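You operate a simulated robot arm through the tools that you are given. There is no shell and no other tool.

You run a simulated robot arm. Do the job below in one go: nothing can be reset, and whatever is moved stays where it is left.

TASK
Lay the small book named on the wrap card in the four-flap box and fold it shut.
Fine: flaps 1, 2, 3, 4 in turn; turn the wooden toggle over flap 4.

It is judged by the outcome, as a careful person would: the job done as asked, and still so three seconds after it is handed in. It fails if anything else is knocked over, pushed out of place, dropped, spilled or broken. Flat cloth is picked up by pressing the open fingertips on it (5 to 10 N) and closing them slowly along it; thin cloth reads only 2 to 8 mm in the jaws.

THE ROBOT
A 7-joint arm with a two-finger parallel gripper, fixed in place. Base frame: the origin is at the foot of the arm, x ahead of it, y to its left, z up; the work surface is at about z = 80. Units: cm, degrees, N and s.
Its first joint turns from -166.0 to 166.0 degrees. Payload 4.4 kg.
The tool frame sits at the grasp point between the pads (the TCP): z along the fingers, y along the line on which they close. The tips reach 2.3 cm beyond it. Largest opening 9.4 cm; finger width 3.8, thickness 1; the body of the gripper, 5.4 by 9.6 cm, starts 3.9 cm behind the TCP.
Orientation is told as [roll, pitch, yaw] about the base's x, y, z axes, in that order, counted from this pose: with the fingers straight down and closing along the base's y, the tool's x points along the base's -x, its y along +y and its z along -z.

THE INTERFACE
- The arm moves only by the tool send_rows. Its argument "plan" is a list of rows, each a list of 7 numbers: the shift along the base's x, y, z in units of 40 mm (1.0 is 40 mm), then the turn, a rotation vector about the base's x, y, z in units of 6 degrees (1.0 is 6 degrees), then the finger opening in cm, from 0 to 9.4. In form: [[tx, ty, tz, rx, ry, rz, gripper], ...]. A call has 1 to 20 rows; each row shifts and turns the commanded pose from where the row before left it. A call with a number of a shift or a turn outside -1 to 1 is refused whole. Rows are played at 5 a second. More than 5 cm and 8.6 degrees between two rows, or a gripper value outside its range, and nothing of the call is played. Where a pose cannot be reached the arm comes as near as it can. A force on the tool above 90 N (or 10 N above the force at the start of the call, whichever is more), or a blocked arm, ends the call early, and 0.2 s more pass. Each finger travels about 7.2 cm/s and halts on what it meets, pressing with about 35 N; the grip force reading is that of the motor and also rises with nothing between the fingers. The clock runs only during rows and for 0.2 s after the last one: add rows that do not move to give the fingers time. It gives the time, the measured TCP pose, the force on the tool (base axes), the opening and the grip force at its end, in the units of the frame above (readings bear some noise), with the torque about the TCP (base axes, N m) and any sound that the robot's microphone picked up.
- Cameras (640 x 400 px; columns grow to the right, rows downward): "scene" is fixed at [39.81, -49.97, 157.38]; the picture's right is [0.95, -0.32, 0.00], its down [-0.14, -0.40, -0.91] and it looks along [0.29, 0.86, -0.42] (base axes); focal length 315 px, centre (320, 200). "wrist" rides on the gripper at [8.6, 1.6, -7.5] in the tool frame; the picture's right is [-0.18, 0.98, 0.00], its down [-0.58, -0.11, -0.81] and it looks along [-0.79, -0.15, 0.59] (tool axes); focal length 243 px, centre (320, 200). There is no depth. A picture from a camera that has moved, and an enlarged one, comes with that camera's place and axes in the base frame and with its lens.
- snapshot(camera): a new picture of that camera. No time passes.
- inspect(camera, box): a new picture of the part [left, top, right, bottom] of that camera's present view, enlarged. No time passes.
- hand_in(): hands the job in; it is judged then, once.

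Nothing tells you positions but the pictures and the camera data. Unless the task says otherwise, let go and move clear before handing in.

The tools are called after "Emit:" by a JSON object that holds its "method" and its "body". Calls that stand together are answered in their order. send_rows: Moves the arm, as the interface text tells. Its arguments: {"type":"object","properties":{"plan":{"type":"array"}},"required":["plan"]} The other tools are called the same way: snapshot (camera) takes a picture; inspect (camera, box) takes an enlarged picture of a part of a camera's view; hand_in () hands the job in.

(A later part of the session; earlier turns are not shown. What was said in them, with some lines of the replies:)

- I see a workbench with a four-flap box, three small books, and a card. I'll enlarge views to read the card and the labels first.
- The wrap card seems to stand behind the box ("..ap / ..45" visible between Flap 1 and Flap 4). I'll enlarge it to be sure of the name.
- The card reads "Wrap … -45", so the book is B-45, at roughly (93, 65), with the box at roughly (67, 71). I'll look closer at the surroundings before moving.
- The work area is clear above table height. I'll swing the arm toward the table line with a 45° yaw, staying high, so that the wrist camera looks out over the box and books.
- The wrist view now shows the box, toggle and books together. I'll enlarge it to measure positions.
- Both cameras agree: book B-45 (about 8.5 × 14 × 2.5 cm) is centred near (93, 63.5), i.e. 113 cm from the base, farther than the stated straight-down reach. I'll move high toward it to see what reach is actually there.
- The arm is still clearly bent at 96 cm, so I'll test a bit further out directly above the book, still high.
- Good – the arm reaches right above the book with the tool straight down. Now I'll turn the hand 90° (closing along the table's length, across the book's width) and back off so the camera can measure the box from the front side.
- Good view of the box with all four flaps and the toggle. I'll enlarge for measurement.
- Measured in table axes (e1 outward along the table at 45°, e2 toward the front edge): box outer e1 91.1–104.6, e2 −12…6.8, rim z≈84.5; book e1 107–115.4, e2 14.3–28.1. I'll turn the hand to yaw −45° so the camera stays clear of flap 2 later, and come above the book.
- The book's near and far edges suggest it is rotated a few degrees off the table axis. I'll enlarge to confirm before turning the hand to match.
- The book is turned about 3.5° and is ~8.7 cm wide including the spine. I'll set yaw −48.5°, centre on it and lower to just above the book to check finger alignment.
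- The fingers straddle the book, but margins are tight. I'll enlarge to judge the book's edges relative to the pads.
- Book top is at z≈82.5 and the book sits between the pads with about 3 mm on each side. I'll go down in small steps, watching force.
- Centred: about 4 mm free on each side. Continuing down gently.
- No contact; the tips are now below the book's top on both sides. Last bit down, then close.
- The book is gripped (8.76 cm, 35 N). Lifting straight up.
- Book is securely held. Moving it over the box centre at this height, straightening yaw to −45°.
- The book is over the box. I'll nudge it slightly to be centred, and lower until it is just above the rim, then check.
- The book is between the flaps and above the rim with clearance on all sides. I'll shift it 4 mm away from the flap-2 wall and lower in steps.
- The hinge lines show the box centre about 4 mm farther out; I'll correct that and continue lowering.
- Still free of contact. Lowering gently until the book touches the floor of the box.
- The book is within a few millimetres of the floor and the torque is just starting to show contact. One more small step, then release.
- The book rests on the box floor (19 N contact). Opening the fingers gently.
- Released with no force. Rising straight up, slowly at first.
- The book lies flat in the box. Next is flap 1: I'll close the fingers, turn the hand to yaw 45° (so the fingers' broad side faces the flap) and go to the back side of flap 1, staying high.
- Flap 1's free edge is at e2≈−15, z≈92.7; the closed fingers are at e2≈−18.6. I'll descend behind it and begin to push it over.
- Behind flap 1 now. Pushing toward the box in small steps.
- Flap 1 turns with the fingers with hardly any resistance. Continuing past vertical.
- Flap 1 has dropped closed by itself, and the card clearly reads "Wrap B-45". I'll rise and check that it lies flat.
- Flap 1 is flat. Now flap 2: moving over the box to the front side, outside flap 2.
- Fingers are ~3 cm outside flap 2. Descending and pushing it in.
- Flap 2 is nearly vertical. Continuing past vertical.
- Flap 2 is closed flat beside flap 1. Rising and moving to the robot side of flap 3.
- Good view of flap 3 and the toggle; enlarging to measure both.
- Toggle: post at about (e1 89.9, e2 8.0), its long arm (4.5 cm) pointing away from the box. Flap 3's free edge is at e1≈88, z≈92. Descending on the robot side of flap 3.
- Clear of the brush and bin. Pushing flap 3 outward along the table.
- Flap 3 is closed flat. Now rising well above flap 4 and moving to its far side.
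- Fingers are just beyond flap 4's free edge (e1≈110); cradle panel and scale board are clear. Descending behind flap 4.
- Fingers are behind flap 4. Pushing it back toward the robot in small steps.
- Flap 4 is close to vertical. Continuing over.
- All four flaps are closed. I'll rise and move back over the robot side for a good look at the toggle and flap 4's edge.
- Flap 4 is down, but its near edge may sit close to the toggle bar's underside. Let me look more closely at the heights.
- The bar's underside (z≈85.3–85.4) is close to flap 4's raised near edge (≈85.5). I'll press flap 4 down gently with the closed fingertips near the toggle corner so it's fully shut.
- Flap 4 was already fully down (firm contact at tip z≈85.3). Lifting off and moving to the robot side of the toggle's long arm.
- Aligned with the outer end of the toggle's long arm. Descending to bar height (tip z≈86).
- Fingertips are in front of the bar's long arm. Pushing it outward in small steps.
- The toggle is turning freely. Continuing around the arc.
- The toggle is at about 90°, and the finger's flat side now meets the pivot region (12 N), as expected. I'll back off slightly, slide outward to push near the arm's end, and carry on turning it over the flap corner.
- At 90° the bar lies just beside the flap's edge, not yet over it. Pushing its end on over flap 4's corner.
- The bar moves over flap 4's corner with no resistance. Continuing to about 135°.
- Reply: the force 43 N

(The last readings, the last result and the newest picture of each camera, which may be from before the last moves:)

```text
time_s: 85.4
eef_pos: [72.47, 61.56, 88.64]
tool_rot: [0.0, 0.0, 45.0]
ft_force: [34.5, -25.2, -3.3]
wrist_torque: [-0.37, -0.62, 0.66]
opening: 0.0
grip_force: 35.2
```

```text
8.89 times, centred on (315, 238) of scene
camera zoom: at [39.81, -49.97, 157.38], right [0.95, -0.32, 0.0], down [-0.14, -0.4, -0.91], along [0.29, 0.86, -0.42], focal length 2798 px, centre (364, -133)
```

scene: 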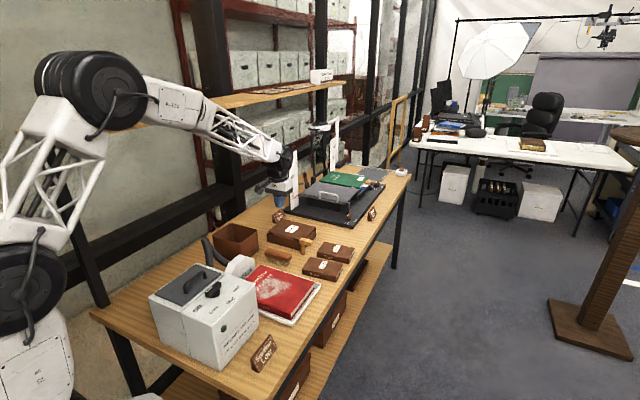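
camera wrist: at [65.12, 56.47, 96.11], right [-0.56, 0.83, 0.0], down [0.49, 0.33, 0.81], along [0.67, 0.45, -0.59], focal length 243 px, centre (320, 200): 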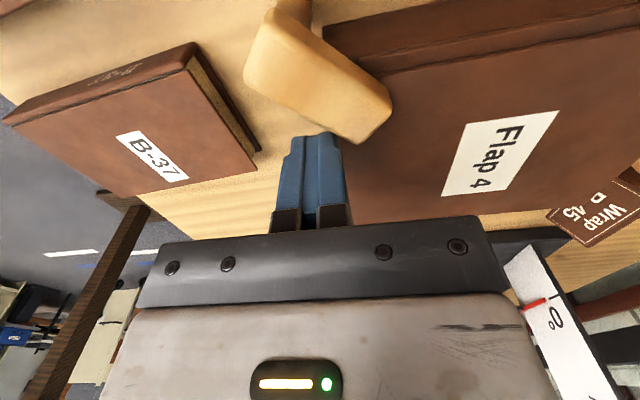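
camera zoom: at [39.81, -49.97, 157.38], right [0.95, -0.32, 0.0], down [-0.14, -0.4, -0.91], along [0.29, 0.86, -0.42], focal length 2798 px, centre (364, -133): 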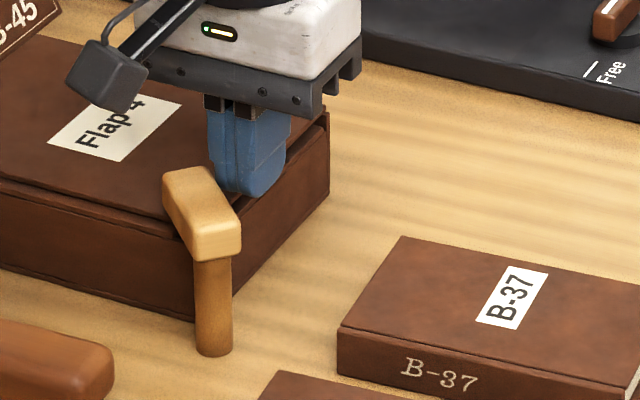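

A firm stop is reached with the bar lying diagonally over flap 4's corner. Backing off immediately and rising.

Emit:
{"method": "send_rows", "body": {"plan": [[0.12, -0.12, 0, 0, 0, 0, 0], [0.15, -0.1, 0.1, 0, 0, 0, 0], [0.1, -0.1, 0.5, 0, 0, 0, 0], [0, 0, 0.8, 0, 0, 0, 0], [0, 0, 0.8, 0, 0, 0, 0], [0, 0, 0.8, 0, 0, 0, 0], [0, 0, 0.8, 0, 0, 0, 0], [0, 0, 0, 0, 0, 0, 0]]}}

Emit:
{"method": "snapshot", "body": {"camera": "wrist"}}

Emit:
{"method": "inspect", "body": {"camera": "scene", "box": [275, 205, 355, 265]}}

Emit:
{"method": "inspect", "body": {"camera": "wrist", "box": [220, 0, 420, 125]}}

```text
time_s: 87.2
eef_pos: [73.81, 60.41, 103.54]
tool_rot: [0.0, 0.0, 45.0]
ft_force: [-0.2, -0.4, 0.5]
wrist_torque: [-0.01, 0.01, -0.01]
opening: 0.0
grip_force: 34.9
```

```text
taken
camera wrist: at [66.51, 55.29, 111.12], right [-0.57, 0.82, 0.0], down [0.49, 0.33, 0.81], along [0.66, 0.46, -0.59], focal length 243 px, centre (320, 200)
```

wrist: 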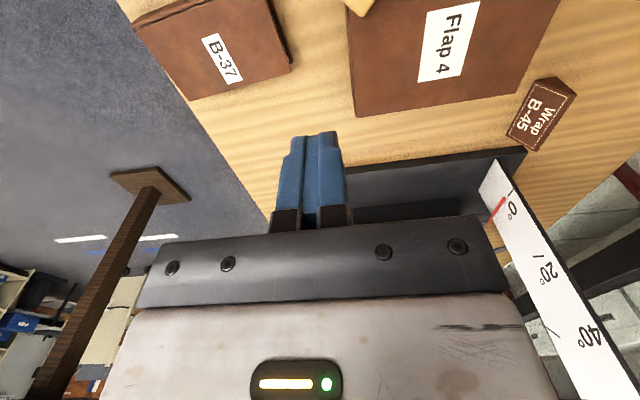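

```text
6.67 times, centred on (315, 235) of scene
camera zoom: at [39.81, -49.97, 157.38], right [0.95, -0.32, 0.0], down [-0.14, -0.4, -0.91], along [0.29, 0.86, -0.42], focal length 2098 px, centre (353, -33)
```

zoom: 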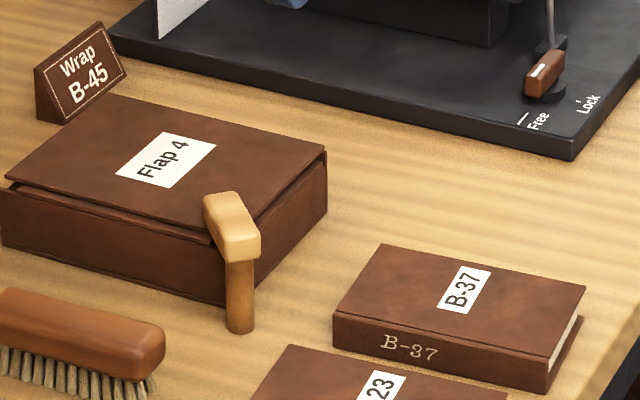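

```text
3.20 times, centred on (320, 62) of wrist
camera zoom: at [66.51, 55.29, 111.12], right [-0.57, 0.82, 0.0], down [0.49, 0.33, 0.81], along [0.66, 0.46, -0.59], focal length 776 px, centre (320, 640)
```

zoom: 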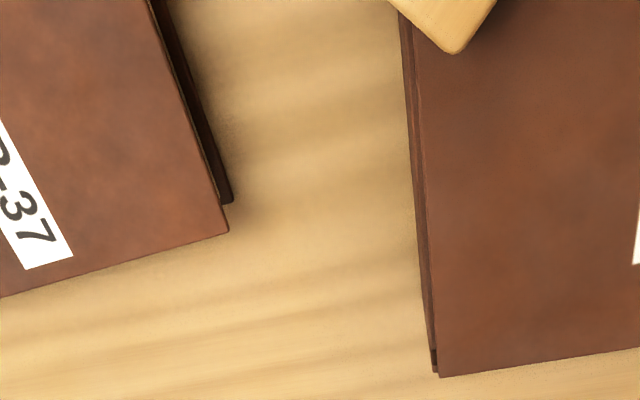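

The toggle lies across flap 4's corner and the box hasn't moved. I'll back off to the earlier viewpoint to verify everything.

Emit:
{"method": "send_rows", "body": {"plan": [[-0.65, -0.09, 0.15, 0, 0, 0, 0], [-0.65, -0.09, 0.15, 0, 0, 0, 0], [-0.65, -0.09, 0.15, 0, 0, 0, 0], [-0.65, -0.09, 0.15, 0, 0, 0, 0], [-0.65, -0.09, 0.15, 0, 0, 0, 0], [0, 0, 0, 0, 0, 0, 0], [0, 0, 0, 0, 0, 0, 0]]}}

Emit:
{"method": "snapshot", "body": {"camera": "wrist"}}

Emit:
{"method": "inspect", "body": {"camera": "wrist", "box": [220, 40, 420, 165]}}

Emit:
{"method": "snapshot", "body": {"camera": "scene"}}

Emit:
{"method": "inspect", "body": {"camera": "scene", "box": [275, 205, 345, 265]}}

```text
time_s: 88.8
eef_pos: [60.74, 58.45, 106.52]
tool_rot: [0.0, -0.1, 45.0]
ft_force: [0.2, -0.5, 0.2]
wrist_torque: [-0.03, 0.01, 0.02]
opening: 0.0
grip_force: 35.1
```

```text
taken
camera wrist: at [53.41, 53.49, 114.19], right [-0.57, 0.82, 0.0], down [0.49, 0.33, 0.81], along [0.67, 0.46, -0.59], focal length 243 px, centre (320, 200)
```

wrist: 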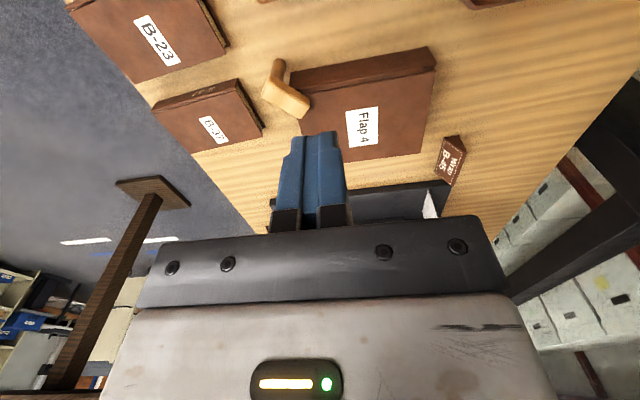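

```text
3.20 times, centred on (320, 102) of wrist
camera zoom: at [53.41, 53.49, 114.19], right [-0.57, 0.82, 0.0], down [0.49, 0.33, 0.81], along [0.67, 0.46, -0.59], focal length 776 px, centre (320, 512)
```

zoom: 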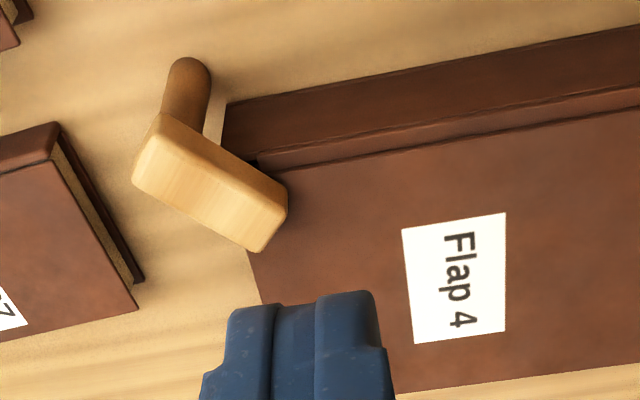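

```text
taken
```

scene: 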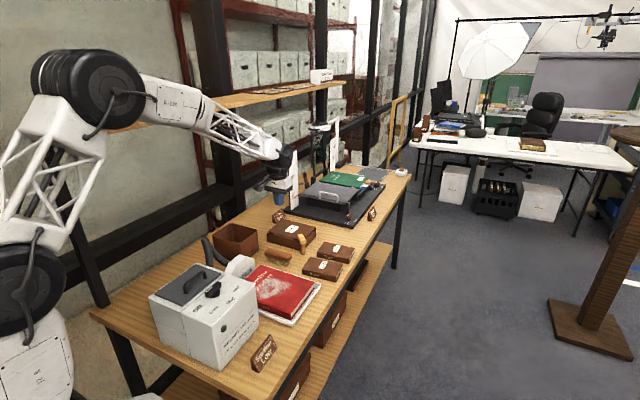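

```text
6.67 times, centred on (310, 235) of scene
camera zoom: at [39.81, -49.97, 157.38], right [0.95, -0.32, 0.0], down [-0.14, -0.4, -0.91], along [0.29, 0.86, -0.42], focal length 2098 px, centre (387, -33)
```

zoom: 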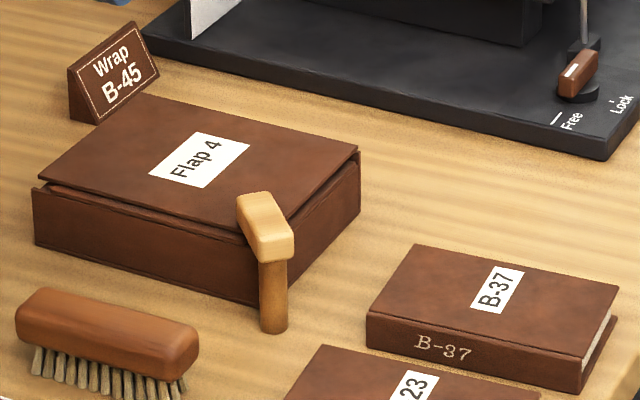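

The book is in the box, all four flaps are shut, and the toggle (at its end stop, ~137°) lies across flap 4's corner; brush, books and card are where they were. I'll move the arm well clear and check once more that it stays so.

Emit:
{"method": "send_rows", "body": {"plan": [[-0.3, -0.3, 0.6, 0, 0, 0, 0], [-0.3, -0.3, 0.6, 0, 0, 0, 1], [-0.3, -0.3, 0.6, 0, 0, 0, 3], [-0.3, -0.3, 0.6, 0, 0, 0, 5], [-0.3, -0.3, 0.6, 0, 0, 0, 5], [0, 0, 0, 0, 0, 0, 5], [0, 0, 0, 0, 0, 0, 5], [0, 0, 0, 0, 0, 0, 5], [0, 0, 0, 0, 0, 0, 5], [0, 0, 0, 0, 0, 0, 5], [0, 0, 0, 0, 0, 0, 5]]}}

Emit:
{"method": "snapshot", "body": {"camera": "scene"}}

Emit:
{"method": "inspect", "body": {"camera": "scene", "box": [275, 205, 345, 265]}}

Emit:
{"method": "inspect", "body": {"camera": "scene", "box": [200, 180, 400, 330]}}

Emit:
{"method": "snapshot", "body": {"camera": "wrist"}}

```text
time_s: 91.2
eef_pos: [54.9, 52.57, 118.86]
tool_rot: [0.0, 0.0, 45.1]
ft_force: [0.1, 0.4, 0.0]
wrist_torque: [-0.04, -0.03, 0.01]
opening: 5.0
grip_force: 0.1
```

```text
taken
```

scene: 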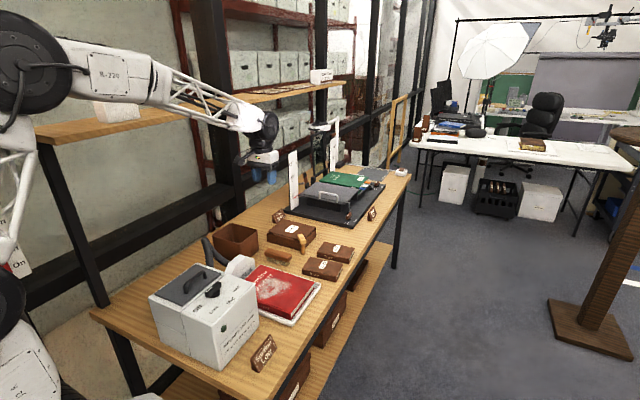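

```text
6.67 times, centred on (310, 235) of scene
camera zoom: at [39.81, -49.97, 157.38], right [0.95, -0.32, 0.0], down [-0.14, -0.4, -0.91], along [0.29, 0.86, -0.42], focal length 2098 px, centre (387, -33)
```

zoom: 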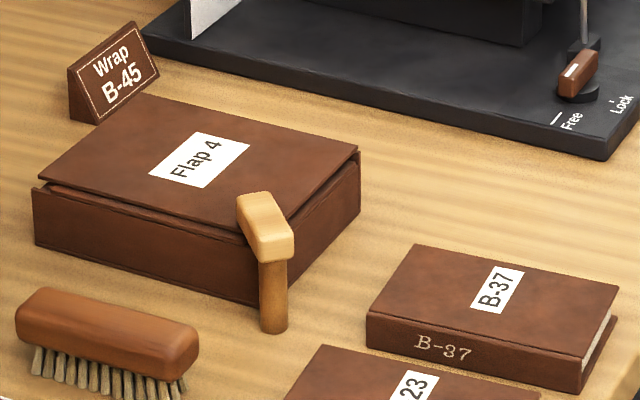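

```text
2.67 times, centred on (300, 255) of scene
camera zoom: at [39.81, -49.97, 157.38], right [0.95, -0.32, 0.0], down [-0.14, -0.4, -0.91], along [0.29, 0.86, -0.42], focal length 839 px, centre (373, 53)
```

zoom: 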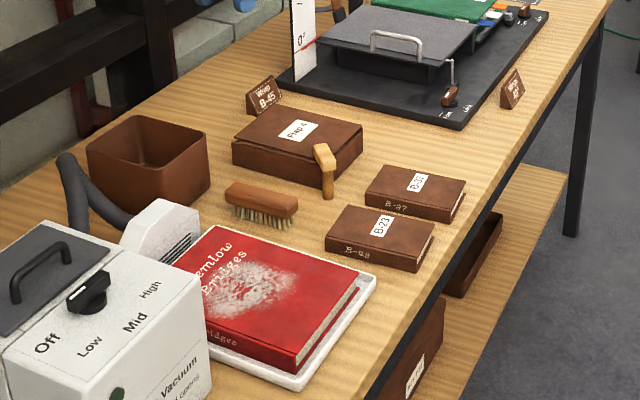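

```text
taken
camera wrist: at [47.56, 47.53, 126.41], right [-0.57, 0.82, 0.0], down [0.49, 0.33, 0.81], along [0.67, 0.46, -0.59], focal length 243 px, centre (320, 200)
```

wrist: 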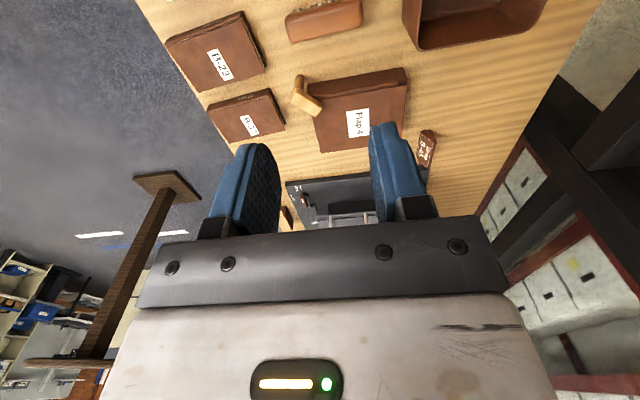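

Everything is stable: book B-45 is inside, flaps 1–4 are folded in order, the toggle lies over flap 4, nothing else has moved, and the arm is clear. Handing in.

Emit:
{"method": "hand_in", "body": {}}

```text
The job is handed in.
```

The job is handed in. Book B-45, the one named on the wrap card, is in the four-flap box with all four flaps folded shut.

- **Book:** it was picked up by its edges, lowered until it touched the floor of the box, and released there.
- **Flaps:** 1, 2, 3 and 4 were folded in that order. I pressed flap 4 with the fingertips and it was already fully down.
- **Toggle:** I turned the wooden toggle about 135° until it hit a firm stop. The last push reached about 43 N before I backed off. It lies diagonally across the corner of flap 4.
- **Everything else:** the other books, brush, card and bin look unmoved in the last pictures. The arm was clear of the table before handing in.
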